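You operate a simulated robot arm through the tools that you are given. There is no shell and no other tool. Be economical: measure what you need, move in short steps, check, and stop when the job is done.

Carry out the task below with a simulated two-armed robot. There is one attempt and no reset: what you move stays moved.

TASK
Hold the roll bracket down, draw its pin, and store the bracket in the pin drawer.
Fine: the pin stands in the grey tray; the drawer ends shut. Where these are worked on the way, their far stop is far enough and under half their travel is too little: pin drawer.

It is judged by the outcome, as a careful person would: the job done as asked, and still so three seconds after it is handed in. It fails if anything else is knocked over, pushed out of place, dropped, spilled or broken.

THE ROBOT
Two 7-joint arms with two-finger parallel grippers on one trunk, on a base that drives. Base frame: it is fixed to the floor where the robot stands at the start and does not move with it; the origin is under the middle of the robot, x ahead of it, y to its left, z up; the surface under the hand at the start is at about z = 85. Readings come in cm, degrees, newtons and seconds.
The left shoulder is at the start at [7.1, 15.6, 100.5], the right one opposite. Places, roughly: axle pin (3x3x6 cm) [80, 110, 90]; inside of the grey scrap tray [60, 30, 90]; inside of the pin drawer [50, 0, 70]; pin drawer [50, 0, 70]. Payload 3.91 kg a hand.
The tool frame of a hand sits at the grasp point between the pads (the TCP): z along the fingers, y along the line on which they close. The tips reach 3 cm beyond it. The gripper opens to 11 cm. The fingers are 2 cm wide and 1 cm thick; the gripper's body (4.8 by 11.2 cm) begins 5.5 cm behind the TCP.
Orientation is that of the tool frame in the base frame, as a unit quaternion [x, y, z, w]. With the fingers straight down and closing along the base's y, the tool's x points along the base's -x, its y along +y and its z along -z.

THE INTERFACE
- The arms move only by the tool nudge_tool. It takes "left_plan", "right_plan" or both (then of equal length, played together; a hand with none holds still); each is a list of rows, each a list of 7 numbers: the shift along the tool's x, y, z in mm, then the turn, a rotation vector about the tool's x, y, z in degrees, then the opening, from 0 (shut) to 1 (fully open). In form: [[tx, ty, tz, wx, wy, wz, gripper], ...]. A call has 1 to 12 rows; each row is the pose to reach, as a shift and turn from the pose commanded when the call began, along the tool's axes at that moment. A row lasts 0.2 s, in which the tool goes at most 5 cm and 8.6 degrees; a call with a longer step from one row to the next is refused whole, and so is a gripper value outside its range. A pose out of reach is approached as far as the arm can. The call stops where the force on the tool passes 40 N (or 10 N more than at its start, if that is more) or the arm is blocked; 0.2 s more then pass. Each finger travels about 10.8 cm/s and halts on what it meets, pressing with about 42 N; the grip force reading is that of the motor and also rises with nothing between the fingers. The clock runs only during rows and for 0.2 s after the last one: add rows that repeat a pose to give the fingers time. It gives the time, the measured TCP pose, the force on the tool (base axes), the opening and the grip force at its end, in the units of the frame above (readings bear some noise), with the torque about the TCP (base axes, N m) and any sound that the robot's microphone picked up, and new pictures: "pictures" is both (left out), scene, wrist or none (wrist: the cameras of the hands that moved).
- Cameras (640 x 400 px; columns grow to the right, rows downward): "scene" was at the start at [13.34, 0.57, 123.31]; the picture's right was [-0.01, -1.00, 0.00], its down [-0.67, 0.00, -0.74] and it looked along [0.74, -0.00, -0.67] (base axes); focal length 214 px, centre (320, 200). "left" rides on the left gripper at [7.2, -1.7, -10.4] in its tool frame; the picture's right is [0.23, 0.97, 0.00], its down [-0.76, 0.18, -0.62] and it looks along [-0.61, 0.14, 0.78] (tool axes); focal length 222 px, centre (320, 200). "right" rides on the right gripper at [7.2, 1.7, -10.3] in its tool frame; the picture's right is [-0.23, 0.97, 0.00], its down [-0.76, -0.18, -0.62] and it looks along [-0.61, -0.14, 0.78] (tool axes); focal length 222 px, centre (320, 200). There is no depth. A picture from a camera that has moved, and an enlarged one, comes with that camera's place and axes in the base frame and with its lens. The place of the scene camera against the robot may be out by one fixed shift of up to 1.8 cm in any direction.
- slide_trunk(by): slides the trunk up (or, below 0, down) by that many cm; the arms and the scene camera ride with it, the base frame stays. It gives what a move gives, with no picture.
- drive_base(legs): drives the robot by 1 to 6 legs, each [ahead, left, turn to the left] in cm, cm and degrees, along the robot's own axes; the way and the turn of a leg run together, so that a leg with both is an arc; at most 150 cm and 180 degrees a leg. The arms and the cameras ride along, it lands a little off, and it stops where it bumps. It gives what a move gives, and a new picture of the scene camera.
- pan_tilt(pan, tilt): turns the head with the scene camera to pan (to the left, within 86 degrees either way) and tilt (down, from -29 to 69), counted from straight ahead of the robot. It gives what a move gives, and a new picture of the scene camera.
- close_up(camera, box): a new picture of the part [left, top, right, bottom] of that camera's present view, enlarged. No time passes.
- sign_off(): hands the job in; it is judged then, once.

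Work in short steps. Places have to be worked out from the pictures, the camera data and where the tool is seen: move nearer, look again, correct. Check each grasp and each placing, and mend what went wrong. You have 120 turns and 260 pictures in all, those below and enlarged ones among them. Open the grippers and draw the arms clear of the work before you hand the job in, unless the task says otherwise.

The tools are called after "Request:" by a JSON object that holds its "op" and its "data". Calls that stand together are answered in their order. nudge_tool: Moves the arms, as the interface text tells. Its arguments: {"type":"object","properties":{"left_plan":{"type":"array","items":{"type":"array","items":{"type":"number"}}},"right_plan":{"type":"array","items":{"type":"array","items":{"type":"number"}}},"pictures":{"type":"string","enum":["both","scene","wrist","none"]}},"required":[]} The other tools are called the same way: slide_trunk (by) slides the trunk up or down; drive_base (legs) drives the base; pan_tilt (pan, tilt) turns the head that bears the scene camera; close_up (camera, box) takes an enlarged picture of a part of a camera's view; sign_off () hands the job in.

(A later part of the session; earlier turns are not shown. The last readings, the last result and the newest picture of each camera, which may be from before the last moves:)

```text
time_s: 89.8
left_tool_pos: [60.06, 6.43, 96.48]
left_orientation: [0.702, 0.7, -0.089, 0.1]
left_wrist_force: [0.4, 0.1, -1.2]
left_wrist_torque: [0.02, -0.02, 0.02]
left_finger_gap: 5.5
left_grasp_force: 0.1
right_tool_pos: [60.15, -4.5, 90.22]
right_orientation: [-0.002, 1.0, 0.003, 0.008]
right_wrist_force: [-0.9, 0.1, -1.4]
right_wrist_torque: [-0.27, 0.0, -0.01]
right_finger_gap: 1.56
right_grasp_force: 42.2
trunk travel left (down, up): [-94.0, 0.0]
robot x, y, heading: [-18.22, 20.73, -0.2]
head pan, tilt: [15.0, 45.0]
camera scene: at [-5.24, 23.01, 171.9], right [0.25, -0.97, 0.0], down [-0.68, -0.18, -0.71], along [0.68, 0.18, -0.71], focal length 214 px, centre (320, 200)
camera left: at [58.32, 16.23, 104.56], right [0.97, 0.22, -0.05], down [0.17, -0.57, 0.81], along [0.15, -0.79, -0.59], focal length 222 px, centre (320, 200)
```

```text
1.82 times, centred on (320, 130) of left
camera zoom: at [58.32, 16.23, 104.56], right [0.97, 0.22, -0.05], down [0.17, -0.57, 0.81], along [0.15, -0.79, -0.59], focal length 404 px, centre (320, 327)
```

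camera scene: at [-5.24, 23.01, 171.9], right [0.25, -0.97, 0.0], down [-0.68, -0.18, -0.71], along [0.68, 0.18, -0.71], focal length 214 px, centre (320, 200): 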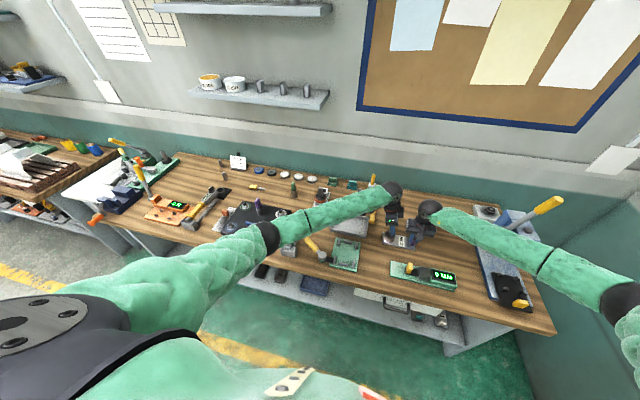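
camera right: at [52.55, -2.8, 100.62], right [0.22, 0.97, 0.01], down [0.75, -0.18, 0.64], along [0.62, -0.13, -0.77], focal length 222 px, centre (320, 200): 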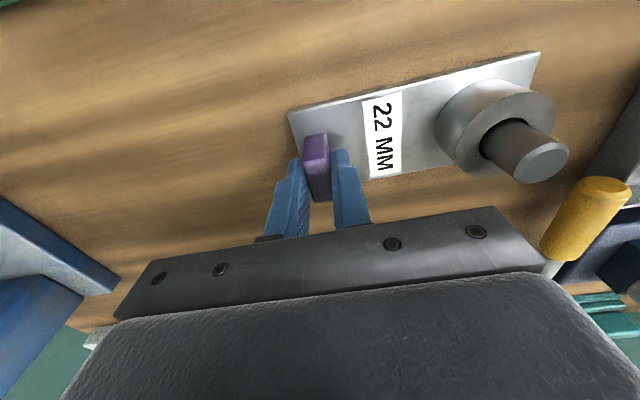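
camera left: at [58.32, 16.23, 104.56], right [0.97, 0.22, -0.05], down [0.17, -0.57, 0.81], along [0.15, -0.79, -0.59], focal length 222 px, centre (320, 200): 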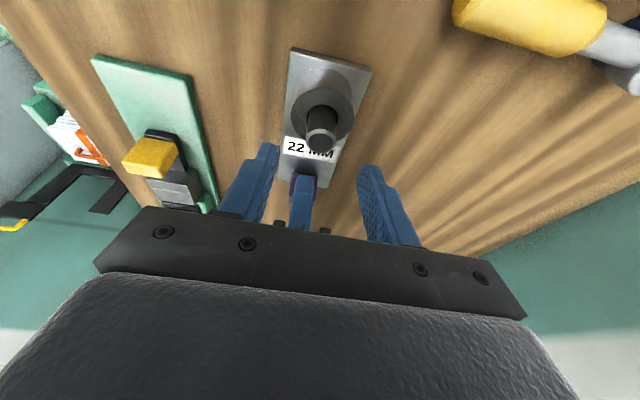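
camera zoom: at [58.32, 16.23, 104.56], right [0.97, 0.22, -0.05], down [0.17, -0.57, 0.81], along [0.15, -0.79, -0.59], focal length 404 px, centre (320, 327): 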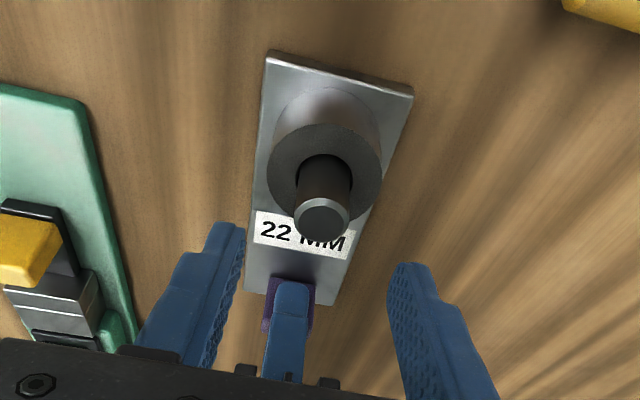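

Elbow is high and off the bench now; pin is centred. Final descent and close on the pin.

Request:
{"op": "nudge_tool", "data": {"left_plan": [[6, 0, 20, 0, 0, 0, 0.5], [12, 0, 40, 0, 0, 0, 0.5], [12, 0, 40, 0, 0, 0, 0.3], [12, 0, 40, 0, 0, 0, 0.1], [12, 0, 40, 0, 0, 0, 0.1], [12, 0, 40, 0, 0, 0, 0.1]], "pictures": "both"}}

Request:
{"op": "close_up", "data": {"camera": "scene", "box": [370, 180, 450, 250]}}

```text
time_s: 91.2
left_tool_pos: [60.1, 6.65, 92.46]
left_orientation: [0.702, 0.7, -0.09, 0.1]
left_wrist_force: [1.1, -0.6, 1.4]
left_wrist_torque: [0.03, 0.62, 0.02]
left_finger_gap: 2.1
left_grasp_force: 42.4
right_tool_pos: [60.03, -4.47, 90.15]
right_orientation: [-0.002, 1.0, 0.003, 0.008]
right_wrist_force: [-1.5, -0.5, -0.3]
right_wrist_torque: [-0.22, -0.63, 0.08]
right_finger_gap: 1.59
right_grasp_force: 42.0
trunk travel left (down, up): [-94.0, 0.0]
robot x, y, heading: [-17.96, 20.2, -0.1]
head pan, tilt: [15.0, 45.0]
camera scene: at [-5.23, 23.0, 171.9], right [0.25, -0.97, 0.0], down [-0.68, -0.18, -0.71], along [0.68, 0.18, -0.71], focal length 214 px, centre (320, 200)
camera left: at [58.22, 16.38, 100.49], right [0.97, 0.22, -0.05], down [0.17, -0.57, 0.81], along [0.15, -0.79, -0.59], focal length 222 px, centre (320, 200)
```

scene: 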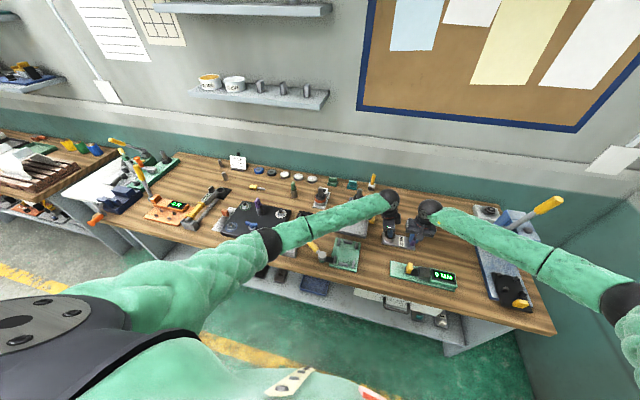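
left: 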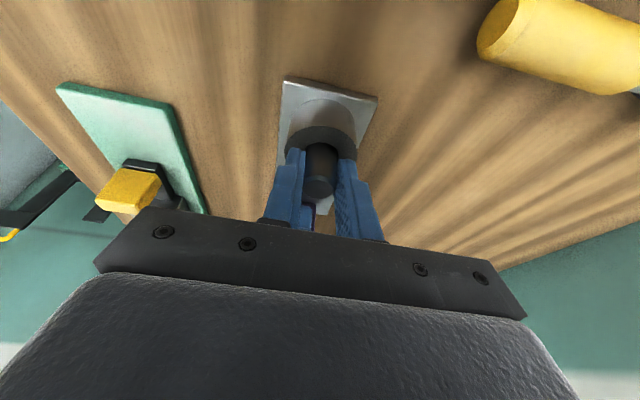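

```text
5.71 times, centred on (410, 215) of scene
camera zoom: at [-5.23, 23.0, 171.9], right [0.25, -0.97, 0.0], down [-0.68, -0.18, -0.71], along [0.68, 0.18, -0.71], focal length 1226 px, centre (-194, 114)
```

zoom: 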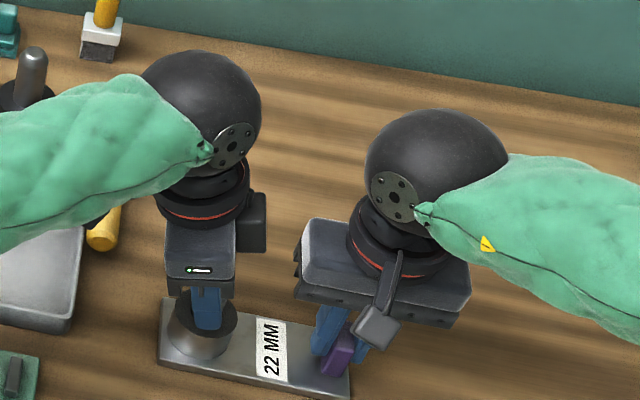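

Both gripped (pin gap 2.1 cm). Pull the pin straight up slowly while the right hand holds the bracket.

Request:
{"op": "nudge_tool", "data": {"left_plan": [[-1, 0, -5, 0, 0, 0, 0], [-3, 0, -10, 0, 0, 0, 0], [-4, 0, -15, 0, 0, 0, 0], [-5, 0, -20, 0, 0, 0, 0], [-6.5, 0, -25, 0, 0, 0, 0], [-8, 0, -30, 0, 0, 0, 0]], "pictures": "wrist"}}

Request:
{"op": "close_up", "data": {"camera": "scene", "box": [370, 180, 450, 250]}}

```text
time_s: 92.6
left_tool_pos: [60.05, 6.68, 95.46]
left_orientation: [0.702, 0.7, -0.089, 0.098]
left_wrist_force: [0.1, -0.1, -0.4]
left_wrist_torque: [0.01, 0.0, -0.04]
left_finger_gap: 2.1
left_grasp_force: 42.2
right_tool_pos: [60.16, -4.57, 90.26]
right_orientation: [-0.002, 1.0, 0.004, 0.009]
right_wrist_force: [-0.1, 0.5, 0.0]
right_wrist_torque: [-0.15, 0.04, 0.01]
right_finger_gap: 1.57
right_grasp_force: 41.9
trunk travel left (down, up): [-94.0, 0.0]
robot x, y, heading: [-18.15, 20.48, -0.4]
head pan, tilt: [15.0, 45.0]
camera left: at [58.35, 16.4, 103.57], right [0.97, 0.22, -0.05], down [0.17, -0.57, 0.8], along [0.15, -0.79, -0.59], focal length 222 px, centre (320, 200)
```

left: 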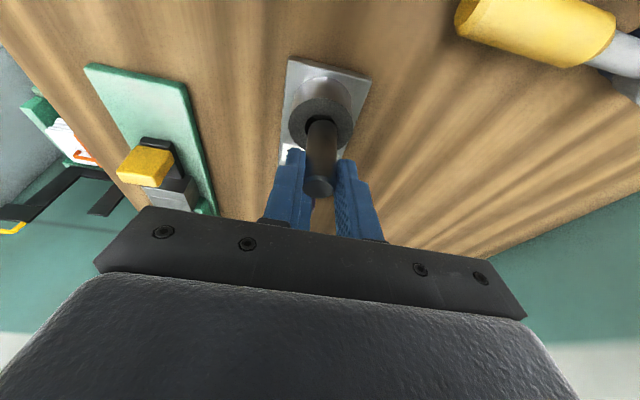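

```text
5.71 times, centred on (410, 215) of scene
camera zoom: at [-5.24, 23.01, 171.9], right [0.25, -0.97, 0.0], down [-0.68, -0.18, -0.71], along [0.68, 0.18, -0.71], focal length 1226 px, centre (-194, 114)
```

zoom: 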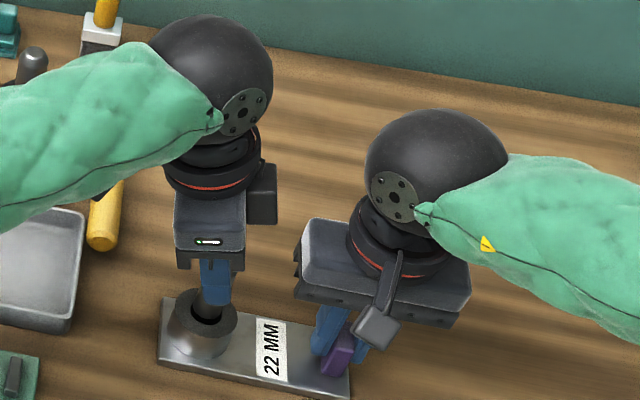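

The pin slides freely. Continue up another 10 cm to draw it fully out.

Request:
{"op": "nudge_tool", "data": {"left_plan": [[-5, 0, -20, 0, 0, 0, 0], [-10, 0, -40, 0, 0, 0, 0], [-16, 0, -60, 0, 0, 0, 0], [-21, 0, -80, 0, 0, 0, 0], [-29, 0, -110, 0, 0, 0, 0], [-29, 0, -110, 0, 0, 0, 0]], "pictures": "wrist"}}

Request:
{"op": "close_up", "data": {"camera": "scene", "box": [330, 150, 450, 250]}}

```text
time_s: 94.0
left_tool_pos: [59.58, 6.53, 107.03]
left_orientation: [0.702, 0.699, -0.09, 0.1]
left_wrist_force: [0.1, 0.9, -1.2]
left_wrist_torque: [0.04, -0.05, 0.01]
left_finger_gap: 2.07
left_grasp_force: 42.4
right_tool_pos: [60.06, -4.56, 90.19]
right_orientation: [-0.001, 1.0, 0.003, 0.009]
right_wrist_force: [-0.5, 0.3, -0.1]
right_wrist_torque: [-0.21, 0.09, -0.02]
right_finger_gap: 1.59
right_grasp_force: 41.6
trunk travel left (down, up): [-94.0, 0.0]
robot x, y, heading: [-18.38, 20.33, -0.3]
head pan, tilt: [15.0, 45.0]
camera left: at [57.9, 16.2, 115.06], right [0.97, 0.22, -0.05], down [0.17, -0.57, 0.81], along [0.15, -0.79, -0.59], focal length 222 px, centre (320, 200)
```

left: 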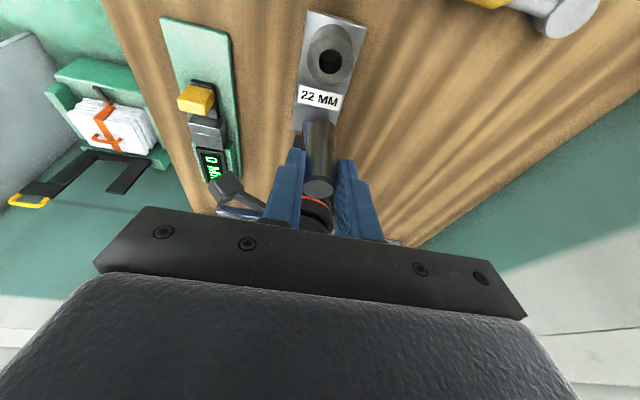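

```text
4.00 times, centred on (390, 200) of scene
camera zoom: at [-5.21, 23.0, 171.9], right [0.25, -0.97, 0.0], down [-0.68, -0.18, -0.71], along [0.68, 0.18, -0.71], focal length 858 px, centre (40, 200)
```

zoom: 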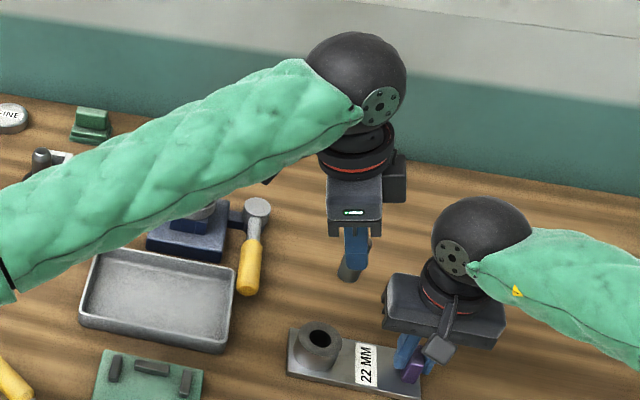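

The pin is out and vertical. Move it over the tray (centre ≈ [63.5, 24.5]) at this height.

Request:
{"op": "nudge_tool", "data": {"left_plan": [[33, 7, -9, 0, 0, 0, 0], [65, 14, -18, 0, 0, 0, 0], [98, 20, -26, 0, 0, 0, 0], [130, 27, -35, 0, 0, 0, 0], [163, 34, -44, 0, 0, 0, 0], [163, 34, -44, 0, 0, 0, 0]], "pictures": "both"}}

Request:
{"op": "close_up", "data": {"camera": "scene", "box": [300, 150, 420, 250]}}

Request:
{"op": "close_up", "data": {"camera": "left", "box": [160, 0, 480, 240]}}

```text
time_s: 95.4
left_tool_pos: [63.17, 23.42, 106.63]
left_orientation: [0.702, 0.7, -0.089, 0.099]
left_wrist_force: [0.5, 0.2, -1.4]
left_wrist_torque: [0.06, -0.03, 0.02]
left_finger_gap: 2.1
left_grasp_force: 42.4
right_tool_pos: [59.99, -4.58, 90.09]
right_orientation: [-0.002, 1.0, 0.004, 0.008]
right_wrist_force: [0.0, 0.2, -0.5]
right_wrist_torque: [-0.2, 0.04, -0.01]
right_finger_gap: 1.55
right_grasp_force: 42.3
trunk travel left (down, up): [-94.0, 0.0]
robot x, y, heading: [-18.09, 20.48, -0.3]
head pan, tilt: [15.0, 45.0]
camera scene: at [-5.23, 22.9, 171.91], right [0.25, -0.97, 0.0], down [-0.68, -0.18, -0.71], along [0.68, 0.18, -0.71], focal length 214 px, centre (320, 200)
camera left: at [61.62, 33.06, 114.81], right [0.97, 0.22, -0.05], down [0.17, -0.57, 0.8], along [0.15, -0.79, -0.59], focal length 222 px, centre (320, 200)
```

scene: 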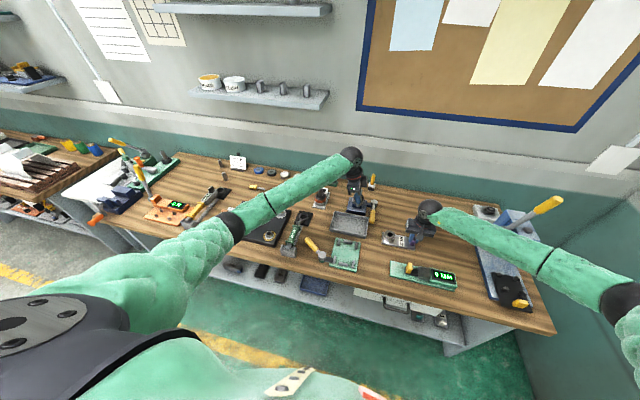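
left: 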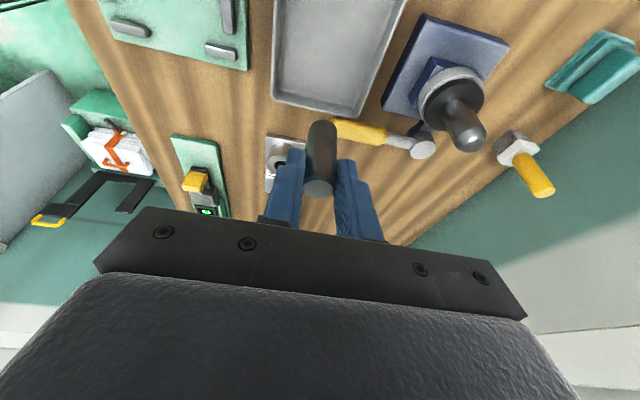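

```text
4.00 times, centred on (360, 200) of scene
camera zoom: at [-5.23, 22.9, 171.91], right [0.25, -0.97, 0.0], down [-0.68, -0.18, -0.71], along [0.68, 0.18, -0.71], focal length 858 px, centre (160, 200)
```

zoom: 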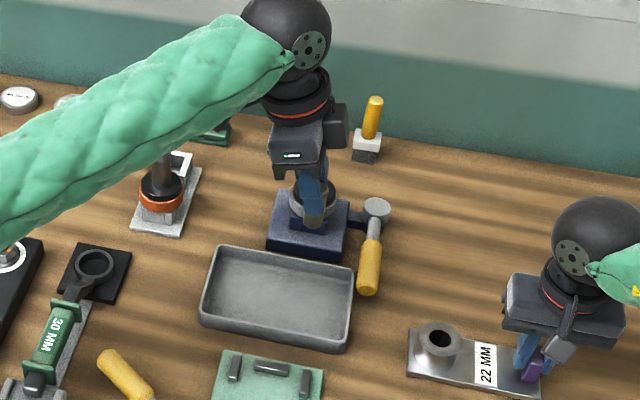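

```text
1.67 times, centred on (320, 120) of left
camera zoom: at [61.62, 33.06, 114.81], right [0.97, 0.22, -0.05], down [0.17, -0.57, 0.8], along [0.15, -0.79, -0.59], focal length 370 px, centre (320, 333)
```

zoom: 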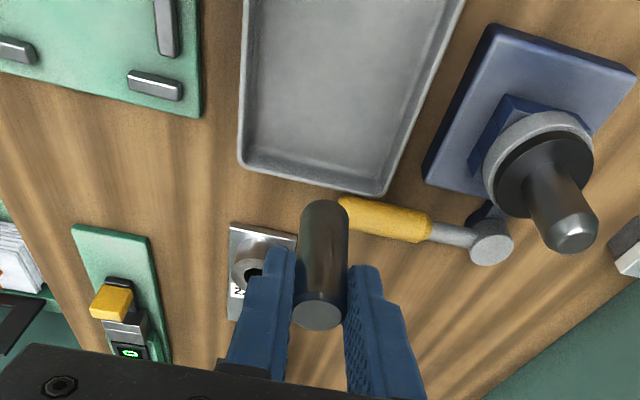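

Pin bottom is ~6.7 cm below the TCP and sits over the tray interior. Lower to just above the tray floor.

Request:
{"op": "nudge_tool", "data": {"left_plan": [[9, 0, 34, 0, 0, 0, 0], [18, 0, 68, 0, 0, 0, 0], [26, 0, 98, 0, 0, 0, 0], [33, 0, 122, 0, 0, 0, 0], [33, 0, 122, 0, 0, 0, 0]], "pictures": "wrist"}}

Request:
{"op": "close_up", "data": {"camera": "scene", "box": [320, 180, 400, 250]}}

```text
time_s: 96.6
left_tool_pos: [63.48, 23.51, 94.12]
left_orientation: [0.702, 0.7, -0.09, 0.099]
left_wrist_force: [-0.5, -0.4, -1.0]
left_wrist_torque: [0.0, 0.02, -0.01]
left_finger_gap: 2.09
left_grasp_force: 41.9
right_tool_pos: [60.12, -4.44, 90.15]
right_orientation: [-0.001, 1.0, 0.003, 0.008]
right_wrist_force: [0.4, 0.2, 0.3]
right_wrist_torque: [-0.16, 0.02, -0.03]
right_finger_gap: 1.55
right_grasp_force: 41.6
trunk travel left (down, up): [-94.0, 0.0]
robot x, y, heading: [-18.22, 20.33, -0.3]
head pan, tilt: [15.0, 45.0]
camera left: at [61.74, 33.25, 102.17], right [0.97, 0.22, -0.05], down [0.17, -0.57, 0.81], along [0.15, -0.79, -0.59], focal length 222 px, centre (320, 200)
```

left: 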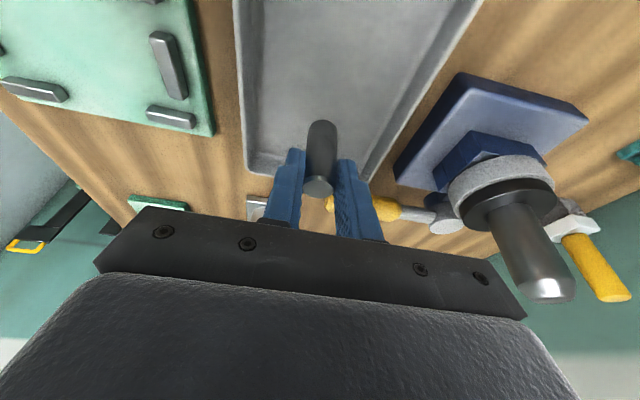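

```text
5.71 times, centred on (360, 215) of scene
camera zoom: at [-5.25, 22.99, 171.9], right [0.25, -0.97, 0.0], down [-0.68, -0.18, -0.71], along [0.68, 0.18, -0.71], focal length 1226 px, centre (91, 114)
```

zoom: 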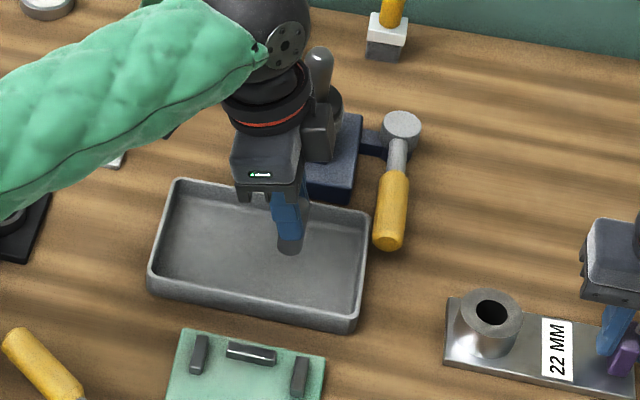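

Well inside the tray. Lower in fine steps to feel for the floor.

Request:
{"op": "nudge_tool", "data": {"left_plan": [[1, 0, 3, 0, 0, 0, 0], [1.5, 0, 6, 0, 0, 0, 0], [2.5, 0, 9, 0, 0, 0, 0], [2.5, 0, 9, 0, 0, 0, 0]], "pictures": "none"}}

Request:
{"op": "close_up", "data": {"camera": "left", "box": [240, 80, 420, 240]}}

```text
time_s: 97.6
left_tool_pos: [63.53, 23.63, 93.14]
left_orientation: [0.702, 0.7, -0.089, 0.1]
left_wrist_force: [0.6, 0.4, -1.4]
left_wrist_torque: [-0.01, -0.01, 0.02]
left_finger_gap: 2.09
left_grasp_force: 41.7
right_tool_pos: [60.05, -4.49, 90.27]
right_orientation: [-0.002, 1.0, 0.003, 0.009]
right_wrist_force: [0.5, 0.0, 0.2]
right_wrist_torque: [-0.14, -0.01, -0.02]
right_finger_gap: 1.59
right_grasp_force: 41.7
trunk travel left (down, up): [-94.0, 0.0]
robot x, y, heading: [-18.28, 20.25, -0.3]
head pan, tilt: [15.0, 45.0]
```

```text
2.50 times, centred on (330, 160) of left
camera zoom: at [61.85, 33.3, 101.18], right [0.97, 0.22, -0.05], down [0.17, -0.57, 0.81], along [0.15, -0.79, -0.59], focal length 555 px, centre (295, 300)
```

zoom: 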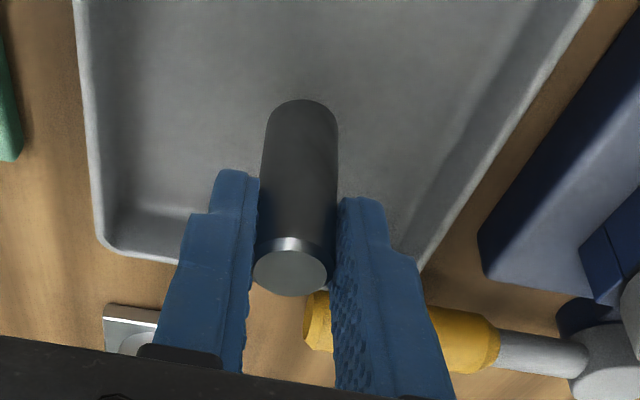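

No contact yet; a little further down in fine steps.

Request:
{"op": "nudge_tool", "data": {"left_plan": [[0.5, 0, 2, 0, 0, 0, 0], [1, 0, 4, 0, 0, 0, 0], [1.5, 0, 6, 0, 0, 0, 0], [1.5, 0, 6, 0, 0, 0, 0]], "pictures": "none"}}

```text
time_s: 98.6
left_tool_pos: [63.5, 23.4, 92.4]
left_orientation: [0.702, 0.7, -0.089, 0.1]
left_wrist_force: [-0.6, 0.9, -0.2]
left_wrist_torque: [0.02, -0.01, -0.02]
left_finger_gap: 2.1
left_grasp_force: 41.7
right_tool_pos: [60.06, -4.44, 90.09]
right_orientation: [-0.001, 1.0, 0.003, 0.008]
right_wrist_force: [1.1, -0.2, -0.1]
right_wrist_torque: [-0.19, 0.02, -0.02]
right_finger_gap: 1.56
right_grasp_force: 42.1
trunk travel left (down, up): [-94.0, 0.0]
robot x, y, heading: [-18.16, 20.18, 0.2]
head pan, tilt: [15.0, 45.0]
```

Request:
{"op": "nudge_tool", "data": {"left_plan": [[0.5, 0, 1.5, 0, 0, 0, 0], [1, 0, 3, 0, 0, 0, 0], [1, 0, 4.5, 0, 0, 0, 0], [1, 0, 4.5, 0, 0, 0, 0]], "pictures": "none"}}

Request:
{"op": "close_up", "data": {"camera": "scene", "box": [330, 200, 390, 250]}}

```text
time_s: 99.6
left_tool_pos: [63.55, 23.59, 92.19]
left_orientation: [0.702, 0.7, -0.09, 0.099]
left_wrist_force: [0.1, -0.4, -1.2]
left_wrist_torque: [0.0, 0.01, 0.01]
left_finger_gap: 2.1
left_grasp_force: 42.0
right_tool_pos: [59.95, -4.5, 90.17]
right_orientation: [-0.003, 1.0, 0.004, 0.008]
right_wrist_force: [0.0, -0.4, 0.0]
right_wrist_torque: [-0.15, -0.03, 0.0]
right_finger_gap: 1.58
right_grasp_force: 42.0
trunk travel left (down, up): [-94.0, 0.0]
robot x, y, heading: [-18.05, 20.51, 0.1]
head pan, tilt: [15.0, 45.0]
```

```text
8.00 times, centred on (360, 225) of scene
camera zoom: at [-5.23, 23.02, 171.9], right [0.25, -0.97, 0.0], down [-0.68, -0.18, -0.71], along [0.68, 0.18, -0.71], focal length 1716 px, centre (0, 0)
```

zoom: 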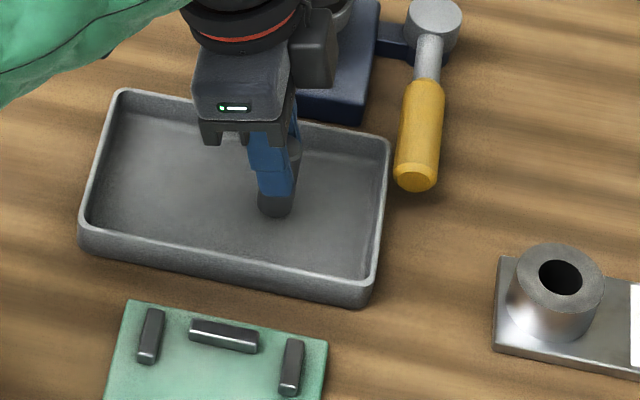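

Still no contact force; continue.

Request:
{"op": "nudge_tool", "data": {"left_plan": [[0.5, 0, 2, 0, 0, 0, 0], [1, 0, 4, 0, 0, 0, 0], [1.5, 0, 6, 0, 0, 0, 0], [1.5, 0, 6, 0, 0, 0, 0]], "pictures": "none"}}

Request:
{"op": "close_up", "data": {"camera": "left", "box": [240, 80, 420, 240]}}

```text
time_s: 100.6
left_tool_pos: [63.45, 23.53, 91.61]
left_orientation: [0.702, 0.7, -0.09, 0.101]
left_wrist_force: [1.9, 0.5, 8.7]
left_wrist_torque: [0.01, -0.05, 0.02]
left_finger_gap: 2.08
left_grasp_force: 41.6
right_tool_pos: [59.98, -4.47, 90.34]
right_orientation: [-0.003, 1.0, 0.002, 0.008]
right_wrist_force: [0.0, -0.8, -0.2]
right_wrist_torque: [-0.19, 0.02, 0.01]
right_finger_gap: 1.54
right_grasp_force: 42.0
trunk travel left (down, up): [-94.0, 0.0]
robot x, y, heading: [-18.14, 20.23, -0.3]
head pan, tilt: [15.0, 45.0]
```

```text
2.50 times, centred on (330, 160) of left
camera zoom: at [61.69, 33.22, 99.75], right [0.97, 0.22, -0.04], down [0.16, -0.57, 0.81], along [0.15, -0.79, -0.59], focal length 555 px, centre (295, 300)
```

zoom: 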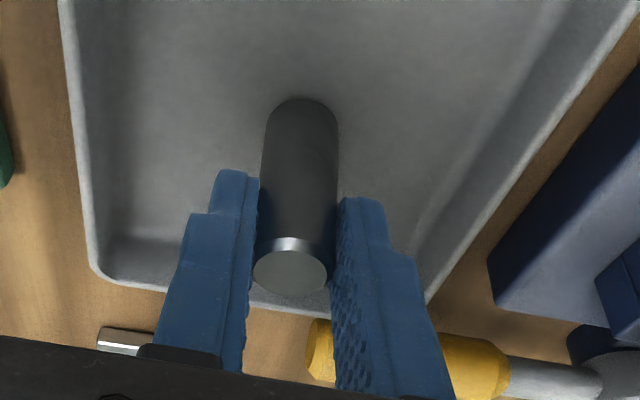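

Contact (~10 N). Open and withdraw along the finger axis.

Request:
{"op": "nudge_tool", "data": {"left_plan": [[0, 0, 0, 0, 0, 0, 0.2], [0, 0, 0, 0, 0, 0, 0.35], [0, 0, 0, 0, 0, 0, 0.5], [0, 0, -30, 0, 0, 0, 0.5], [0, 0, -70, 0, 0, 0, 0.5], [0, 0, -110, 0, 0, 0, 0.5], [0, 0, -150, 0, 0, 0, 0.5], [0, 0, -190, 0, 0, 0, 0.5], [0, 0, -190, 0, 0, 0, 0.5]], "pictures": "both"}}

Request:
{"op": "close_up", "data": {"camera": "scene", "box": [320, 190, 420, 260]}}

```text
time_s: 102.6
left_tool_pos: [63.45, 28.59, 110.11]
left_orientation: [0.702, 0.7, -0.091, 0.099]
left_wrist_force: [0.0, -0.8, -0.1]
left_wrist_torque: [0.03, -0.01, -0.02]
left_finger_gap: 5.49
left_grasp_force: 0.0
right_tool_pos: [60.01, -4.45, 90.16]
right_orientation: [-0.002, 1.0, 0.004, 0.009]
right_wrist_force: [-1.4, 0.0, 0.7]
right_wrist_torque: [-0.19, 0.03, -0.06]
right_finger_gap: 1.56
right_grasp_force: 41.8
trunk travel left (down, up): [-94.0, 0.0]
robot x, y, heading: [-17.95, 20.75, -0.2]
head pan, tilt: [15.0, 45.0]
camera scene: at [-5.22, 22.99, 171.9], right [0.25, -0.97, 0.0], down [-0.68, -0.18, -0.71], along [0.68, 0.18, -0.71], focal length 214 px, centre (320, 200)
camera left: at [61.67, 38.32, 118.13], right [0.97, 0.22, -0.05], down [0.17, -0.57, 0.81], along [0.15, -0.79, -0.59], focal length 222 px, centre (320, 200)
```

scene: 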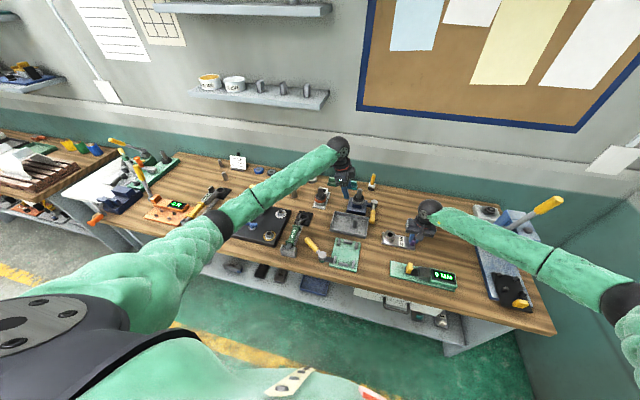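
left: 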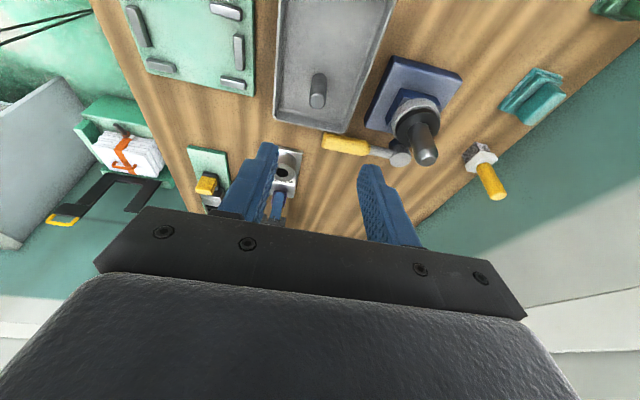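

```text
5.71 times, centred on (370, 225) of scene
camera zoom: at [-5.22, 22.99, 171.9], right [0.25, -0.97, 0.0], down [-0.68, -0.18, -0.71], along [0.68, 0.18, -0.71], focal length 1226 px, centre (34, 57)
```

zoom: 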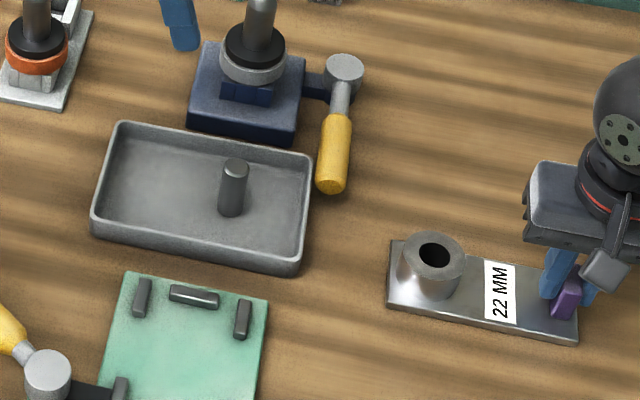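

The pin stands in the tray. Release the tab and raise both hands.

Request:
{"op": "nudge_tool", "data": {"right_plan": [[0, 0, 0, 0, 0, 0, 0.2], [0, 0, 0, 0, 0, 0, 0.5], [0, 0, -30, 0, 0, 0, 0.5], [0, 0, -70, 0, 0, 0, 0.5], [0, 0, -110, 0, 0, 0, 0.5], [0, 0, -150, 0, 0, 0, 0.5], [0, 0, -190, 0, 0, 0, 0.5], [0, 0, -230, 0, 0, 0, 0.5], [0, 0, -250, 0, 0, 0, 0.5]], "left_plan": [[0, 0, 0, 0, 0, 0, 0.5], [0, 0, 0, 0, 0, 0, 0.5], [-4, 0, -15, 0, 3, 0, 0.5], [-8, 0, -30, 0, 6, 0, 0.5], [-12, 0, -45, 0, 9, 0, 0.5], [-16, 0, -60, 0, 12, 0, 0.5], [-20, 0, -75, 0, 15, 0, 0.5], [-24, 0, -90, 0, 15, 0, 0.5], [-24, 0, -90, 0, 15, 0, 0.5]], "pictures": "none"}}

Request:
{"op": "drive_base", "data": {"legs": [[-45, 0, 0]]}}

```text
time_s: 104.6
left_tool_pos: [63.11, 28.77, 119.16]
left_orientation: [0.707, 0.707, 0.003, 0.007]
left_wrist_force: [0.3, -0.7, 0.1]
left_wrist_torque: [0.0, 0.0, -0.02]
left_finger_gap: 5.5
left_grasp_force: 0.1
right_tool_pos: [59.28, -4.36, 115.48]
right_orientation: [-0.003, 1.0, 0.003, 0.009]
right_wrist_force: [0.2, -1.6, 0.2]
right_wrist_torque: [-0.02, -0.03, 0.03]
right_finger_gap: 5.51
right_grasp_force: 0.1
trunk travel left (down, up): [-94.0, 0.0]
robot x, y, heading: [-18.31, 20.46, -0.2]
head pan, tilt: [15.0, 45.0]
```

```text
time_s: 107.3
left_tool_pos: [19.41, 27.76, 119.26]
left_orientation: [0.714, 0.7, 0.002, 0.007]
left_wrist_force: [0.4, -0.1, -0.3]
left_wrist_torque: [-0.02, -0.04, 0.0]
left_finger_gap: 5.5
left_grasp_force: 0.1
right_tool_pos: [15.04, -5.27, 115.37]
right_orientation: [0.008, 1.0, 0.003, 0.008]
right_wrist_force: [-0.3, -0.8, 0.3]
right_wrist_torque: [0.0, 0.05, -0.02]
right_finger_gap: 5.49
right_grasp_force: 0.0
trunk travel left (down, up): [-94.0, 0.0]
robot x, y, heading: [-61.86, 20.83, -1.3]
head pan, tilt: [15.0, 45.0]
camera scene: at [-49.04, 23.36, 171.89], right [0.24, -0.97, 0.0], down [-0.69, -0.17, -0.71], along [0.69, 0.17, -0.71], focal length 214 px, centre (320, 200)
```

scene: 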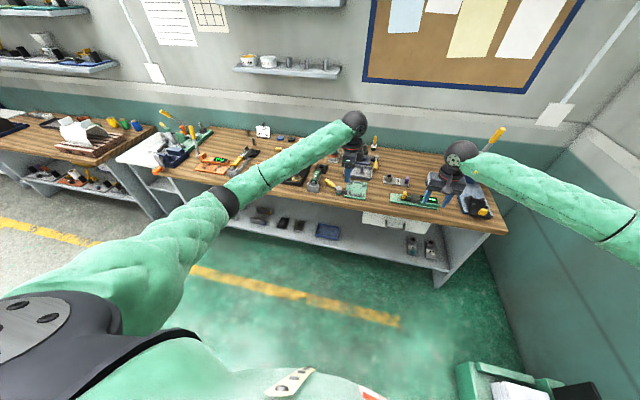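

Lower the trunk so the arms are at drawer height, then look at the drawer.

Request:
{"op": "slide_trunk", "data": {"by": -40}}

Request:
{"op": "pan_tilt", "data": {"pan": -15, "tilt": 35}}

Request:
{"op": "close_up", "data": {"camera": "scene", "box": [200, 80, 440, 230]}}

Request:
{"op": "close_up", "data": {"camera": "right", "box": [0, 0, 640, 400]}}

```text
time_s: 111.1
left_tool_pos: [19.35, 27.77, 79.16]
left_orientation: [0.714, 0.701, 0.002, 0.007]
left_wrist_force: [0.8, -0.3, -0.5]
left_wrist_torque: [-0.01, -0.02, -0.02]
left_finger_gap: 5.5
left_grasp_force: 0.1
right_tool_pos: [14.93, -5.18, 75.47]
right_orientation: [0.008, 1.0, 0.004, 0.008]
right_wrist_force: [0.3, 0.3, -0.7]
right_wrist_torque: [-0.03, 0.03, 0.0]
right_finger_gap: 5.5
right_grasp_force: 0.1
trunk travel left (down, up): [-54.0, 40.0]
robot x, y, heading: [-62.1, 21.26, -1.4]
head pan, tilt: [15.0, 45.0]
```

```text
time_s: 112.1
left_tool_pos: [19.35, 27.64, 79.25]
left_orientation: [0.714, 0.7, 0.003, 0.007]
left_wrist_force: [-1.3, -0.5, 0.1]
left_wrist_torque: [-0.01, 0.01, 0.0]
left_finger_gap: 5.48
left_grasp_force: 0.0
right_tool_pos: [15.01, -5.27, 75.45]
right_orientation: [0.008, 1.0, 0.003, 0.009]
right_wrist_force: [-0.3, -0.1, -0.1]
right_wrist_torque: [0.0, -0.04, 0.02]
right_finger_gap: 5.53
right_grasp_force: 0.0
trunk travel left (down, up): [-54.0, 40.0]
robot x, y, heading: [-61.97, 21.16, -1.1]
head pan, tilt: [-15.0, 35.0]
camera scene: at [-48.61, 18.98, 133.39], right [-0.28, -0.96, 0.0], down [-0.55, 0.16, -0.82], along [0.79, -0.23, -0.57], focal length 214 px, centre (320, 200)
```

scene: 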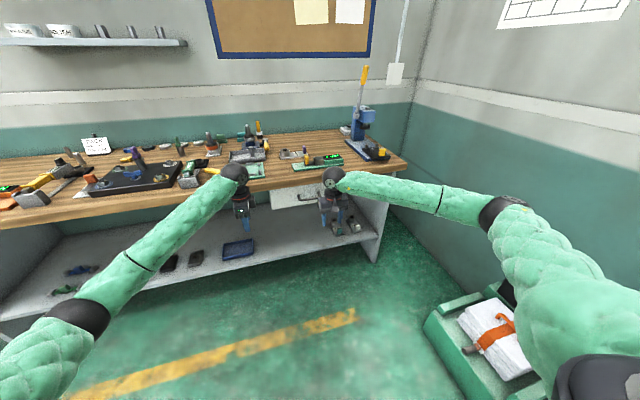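

```text
2.67 times, centred on (320, 155) of scene
camera zoom: at [-48.61, 18.98, 133.39], right [-0.28, -0.96, 0.0], down [-0.55, 0.16, -0.82], along [0.79, -0.23, -0.57], focal length 572 px, centre (320, 320)
```

zoom: 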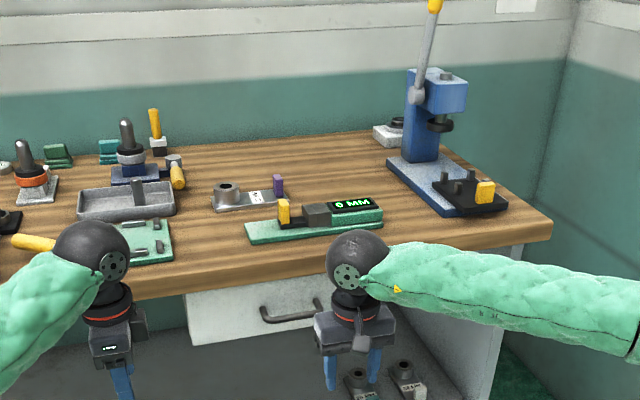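

```text
1.00 times, centred on (320, 200) of right (not enlarged: the box is as wide or as high as the picture)
camera zoom: at [7.54, -3.39, 85.69], right [0.24, 0.97, 0.01], down [0.75, -0.19, 0.64], along [0.62, -0.15, -0.77], focal length 222 px, centre (320, 200)
```

zoom: 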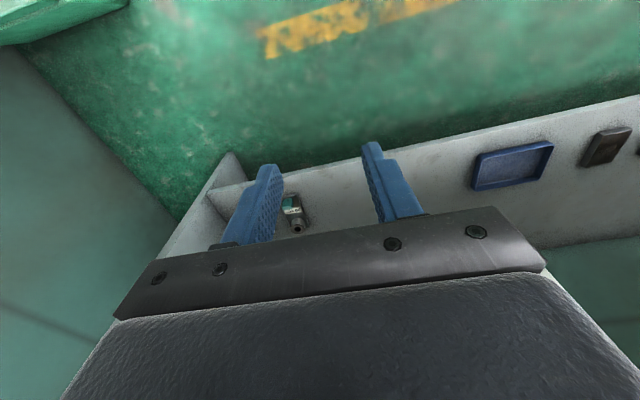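

Handle bar triangulates to ≈[32, 0.5, 77], ~10 cm wide, protruding ~4 cm from the face. The left hand, already rolled to close along x, suits it; I drive right so the left arm faces the drawer.

Request:
{"op": "drive_base", "data": {"legs": [[0, -15, 1.2]]}}

Request:
{"op": "close_up", "data": {"camera": "left", "box": [0, 0, 640, 400]}}

```text
time_s: 113.5
left_tool_pos: [18.96, 14.19, 79.22]
left_orientation: [0.708, 0.706, 0.004, 0.007]
left_wrist_force: [0.3, 0.1, -0.5]
left_wrist_torque: [0.06, -0.01, -0.01]
left_finger_gap: 5.5
left_grasp_force: 0.0
right_tool_pos: [15.21, -18.79, 75.41]
right_orientation: [-0.001, 1.0, 0.004, 0.009]
right_wrist_force: [-0.1, -1.0, -0.7]
right_wrist_torque: [0.03, 0.01, 0.03]
right_finger_gap: 5.5
right_grasp_force: 0.2
trunk travel left (down, up): [-54.0, 40.0]
robot x, y, heading: [-62.41, 6.04, -0.5]
head pan, tilt: [-15.0, 35.0]
camera scene: at [-48.76, 4.22, 133.38], right [-0.26, -0.96, 0.0], down [-0.55, 0.15, -0.82], along [0.79, -0.22, -0.57], focal length 214 px, centre (320, 200)
```

scene: 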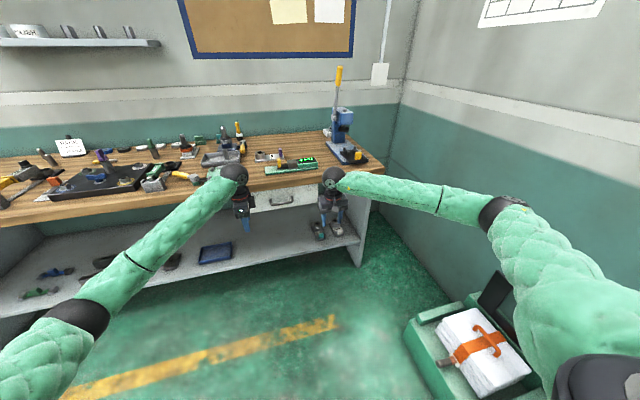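

```text
1.00 times, centred on (320, 200) of left (not enlarged: the box is as wide or as high as the picture)
camera zoom: at [17.22, 21.49, 89.57], right [0.97, 0.23, 0.01], down [0.17, -0.76, 0.63], along [0.15, -0.61, -0.78], focal length 222 px, centre (320, 200)
```

zoom: 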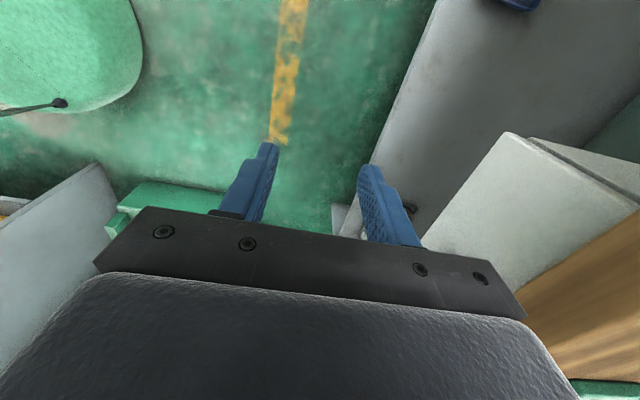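

Now pitch the left hand forward (60°) and place it just in front of the handle.

Request:
{"op": "nudge_tool", "data": {"left_plan": [[-17, 4, -2, -7.5, 0, 0, 0.5], [-34, 8, -4, -15, 0, 0, 0.5], [-51, 12, -7, -22.5, 0, 0, 0.5], [-68, 16, -9, -30, 0, 0, 0.5], [-85, 24, -11, -37.5, 0, 0, 0.5], [-102, 34, -13, -45, 0, 0, 0.5], [-119, 44, -16, -52.5, 0, 0, 0.5], [-137, 54, -18, -60, 0, 0, 0.5], [-137, 54, -18, -60, 0, 0, 0.5]], "pictures": "both"}}

Request:
{"op": "close_up", "data": {"camera": "scene", "box": [200, 130, 380, 260]}}

```text
time_s: 115.5
left_tool_pos: [24.33, 0.44, 81.1]
left_orientation: [0.609, 0.61, 0.356, 0.361]
left_wrist_force: [0.8, 0.1, 0.2]
left_wrist_torque: [0.0, -0.02, 0.0]
left_finger_gap: 5.48
left_grasp_force: 0.1
right_tool_pos: [15.09, -18.65, 75.48]
right_orientation: [-0.001, 1.0, 0.003, 0.009]
right_wrist_force: [0.4, -0.2, 0.2]
right_wrist_torque: [-0.04, -0.02, 0.01]
right_finger_gap: 5.48
right_grasp_force: 0.0
trunk travel left (down, up): [-54.0, 40.0]
robot x, y, heading: [-61.99, 6.48, -0.3]
head pan, tilt: [-15.0, 35.0]
camera scene: at [-48.79, 4.43, 133.39], right [-0.26, -0.96, 0.0], down [-0.55, 0.15, -0.82], along [0.79, -0.22, -0.57], focal length 214 px, centre (320, 200)
camera left: at [14.53, 7.62, 84.62], right [0.47, 0.23, 0.85], down [-0.46, -0.76, 0.46], along [0.75, -0.61, -0.25], focal length 222 px, centre (320, 200)
```

scene: 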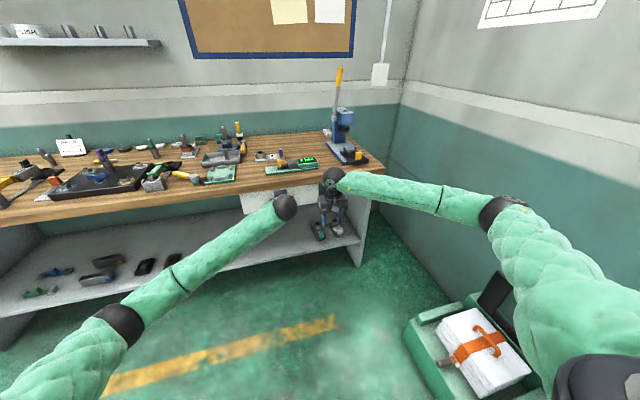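
left: 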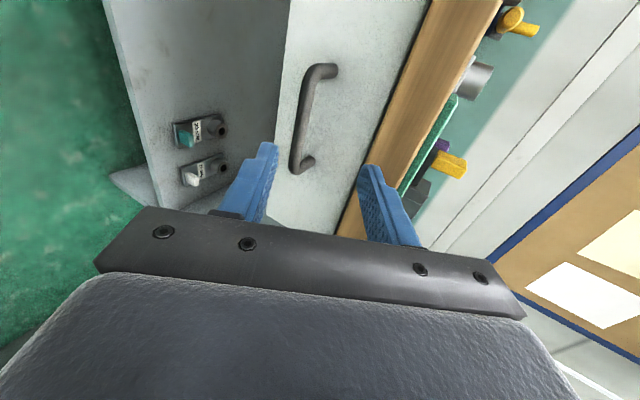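

```text
3.08 times, centred on (290, 195) of scene
camera zoom: at [-48.79, 4.43, 133.39], right [-0.26, -0.96, 0.0], down [-0.55, 0.15, -0.82], along [0.79, -0.22, -0.57], focal length 660 px, centre (412, 215)
```

zoom: 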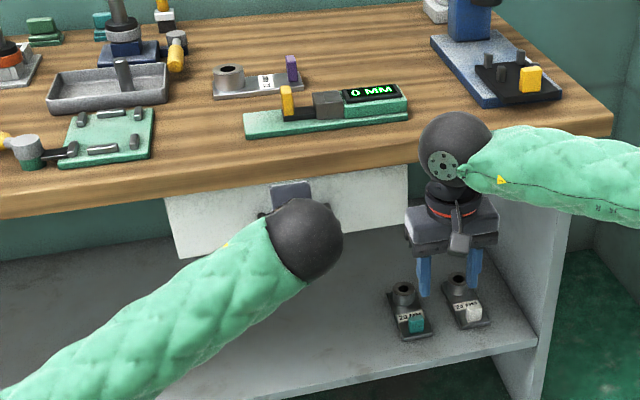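

The handle is clearly seen between the fingers; I estimate [32.7, 0, 75]. Advance 4.5 cm and re-look.

Request:
{"op": "nudge_tool", "data": {"left_plan": [[-3, -4, 23, 0, 0, 0, 0.5], [-5, -8, 45, 0, 0, 0, 0.5], [-5, -8, 45, 0, 0, 0, 0.5]], "pictures": "wrist"}}

Request:
{"op": "close_up", "data": {"camera": "left", "box": [200, 40, 440, 240]}}

```text
time_s: 116.2
left_tool_pos: [27.9, -0.2, 78.38]
left_orientation: [0.609, 0.61, 0.356, 0.36]
left_wrist_force: [0.0, 0.1, -0.6]
left_wrist_torque: [0.03, 0.02, 0.02]
left_finger_gap: 5.53
left_grasp_force: 0.1
right_tool_pos: [15.07, -18.64, 75.58]
right_orientation: [-0.002, 1.0, 0.004, 0.008]
right_wrist_force: [0.1, -0.3, 0.0]
right_wrist_torque: [0.03, 0.0, 0.0]
right_finger_gap: 5.49
right_grasp_force: 0.0
trunk travel left (down, up): [-54.0, 40.0]
robot x, y, heading: [-62.19, 5.96, -0.3]
head pan, tilt: [-15.0, 35.0]
camera left: at [18.16, 7.16, 81.89], right [0.47, 0.23, 0.85], down [-0.46, -0.76, 0.46], along [0.75, -0.61, -0.25], focal length 222 px, centre (320, 200)
```

left: 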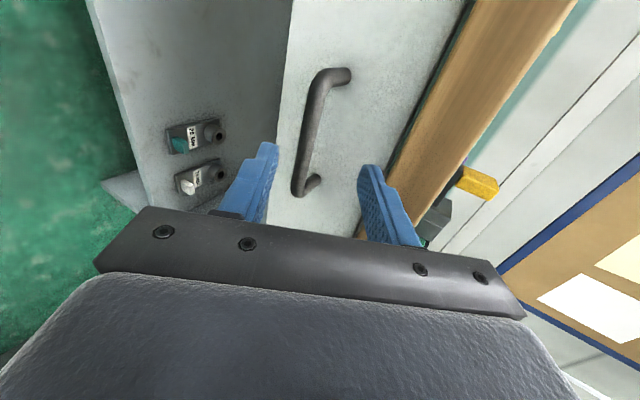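

```text
2.00 times, centred on (320, 140) of left
camera zoom: at [18.16, 7.16, 81.89], right [0.47, 0.23, 0.85], down [-0.46, -0.76, 0.46], along [0.75, -0.61, -0.25], focal length 444 px, centre (320, 320)
```

zoom: 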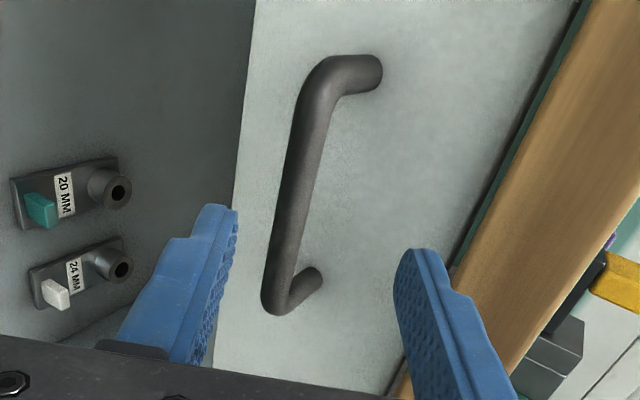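

Bar at ≈[32, 0.6, 75]. Narrow the opening and advance so the bar sits between the pads, then close.

Request:
{"op": "nudge_tool", "data": {"left_plan": [[4, -5, 5, 0, 0, 0, 0.37], [8, -9, 15, 0, 0, 0, 0.37], [8, -9, 28, 0, 0, 0, 0.37], [8, -9, 38, 0, 0, 0, 0.37], [8, -9, 38, 0, 0, 0, 0.37]], "pictures": "wrist"}}

Request:
{"op": "close_up", "data": {"camera": "left", "box": [200, 40, 440, 240]}}

```text
time_s: 117.5
left_tool_pos: [30.78, 0.88, 75.59]
left_orientation: [0.61, 0.609, 0.356, 0.36]
left_wrist_force: [0.1, -0.3, -0.6]
left_wrist_torque: [-0.02, 0.0, -0.01]
left_finger_gap: 4.08
left_grasp_force: 0.0
right_tool_pos: [15.21, -18.71, 75.48]
right_orientation: [-0.001, 1.0, 0.004, 0.008]
right_wrist_force: [-1.0, 0.3, 0.1]
right_wrist_torque: [0.02, 0.03, 0.0]
right_finger_gap: 5.49
right_grasp_force: 0.1
trunk travel left (down, up): [-54.0, 40.0]
robot x, y, heading: [-62.07, 6.49, -0.4]
head pan, tilt: [-15.0, 35.0]
camera left: at [20.97, 8.09, 79.29], right [0.47, 0.23, 0.85], down [-0.46, -0.76, 0.46], along [0.75, -0.61, -0.25], focal length 222 px, centre (320, 200)
```

left: 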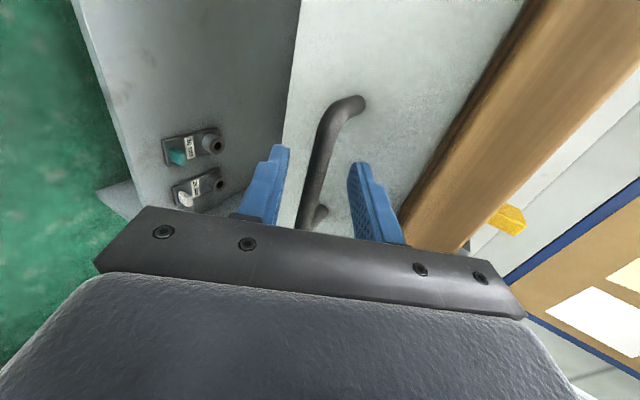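

```text
2.00 times, centred on (320, 140) of left
camera zoom: at [20.97, 8.09, 79.29], right [0.47, 0.23, 0.85], down [-0.46, -0.76, 0.46], along [0.75, -0.61, -0.25], focal length 444 px, centre (320, 320)
```

zoom: 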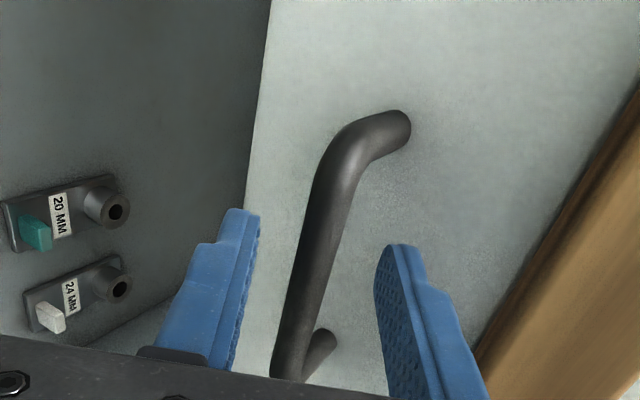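

The bar is between the fingers; close and pull 5 cm.

Request:
{"op": "nudge_tool", "data": {"left_plan": [[0, 0, 0, 0, 0, 0, 0.2], [0, 0, 0, 0, 0, 0, 0], [0, 0, 0, 0, 0, 0, 0], [0, 0, 0, 0, 0, 0, 0], [0, -5, -9, 0, 0, 0, 0], [0, -10, -17, 0, 0, 0, 0], [0, -15, -26, 0, 0, 0, 0], [0, -20, -35, 0, 0, 0, 0], [0, -25, -43, 0, 0, 0, 0], [0, -25, -43, 0, 0, 0, 0]], "pictures": "both"}}

```text
time_s: 119.7
left_tool_pos: [25.83, 0.77, 75.56]
left_orientation: [0.609, 0.61, 0.356, 0.361]
left_wrist_force: [2.1, -8.1, -2.8]
left_wrist_torque: [-0.61, 0.05, -0.88]
left_finger_gap: 1.26
left_grasp_force: 45.5
right_tool_pos: [15.13, -18.65, 75.42]
right_orientation: [-0.001, 1.0, 0.004, 0.008]
right_wrist_force: [-0.5, 0.8, 0.2]
right_wrist_torque: [0.01, -0.01, 0.04]
right_finger_gap: 5.5
right_grasp_force: 0.0
trunk travel left (down, up): [-54.0, 40.0]
robot x, y, heading: [-62.43, 6.29, -0.4]
head pan, tilt: [-15.0, 35.0]
camera scene: at [-48.75, 4.35, 133.39], right [-0.26, -0.96, 0.0], down [-0.55, 0.15, -0.82], along [0.79, -0.22, -0.57], focal length 214 px, centre (320, 200)
camera left: at [16.02, 8.09, 79.17], right [0.47, 0.23, 0.85], down [-0.46, -0.76, 0.46], along [0.75, -0.61, -0.25], focal length 222 px, centre (320, 200)
```

scene: 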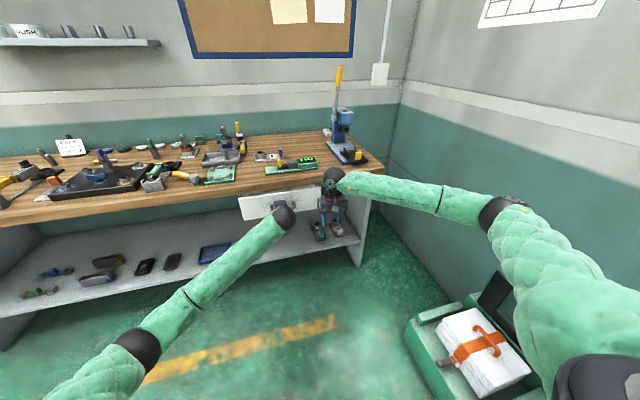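
left: 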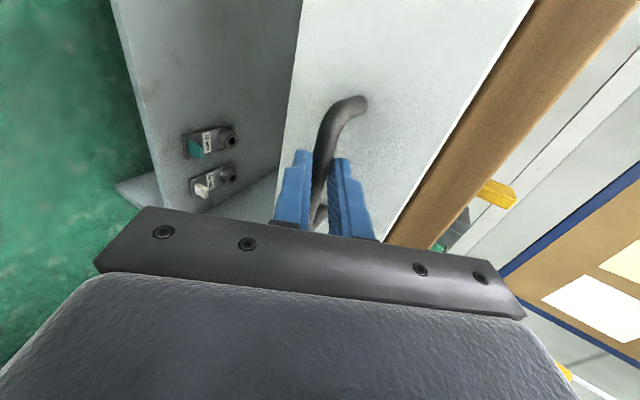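

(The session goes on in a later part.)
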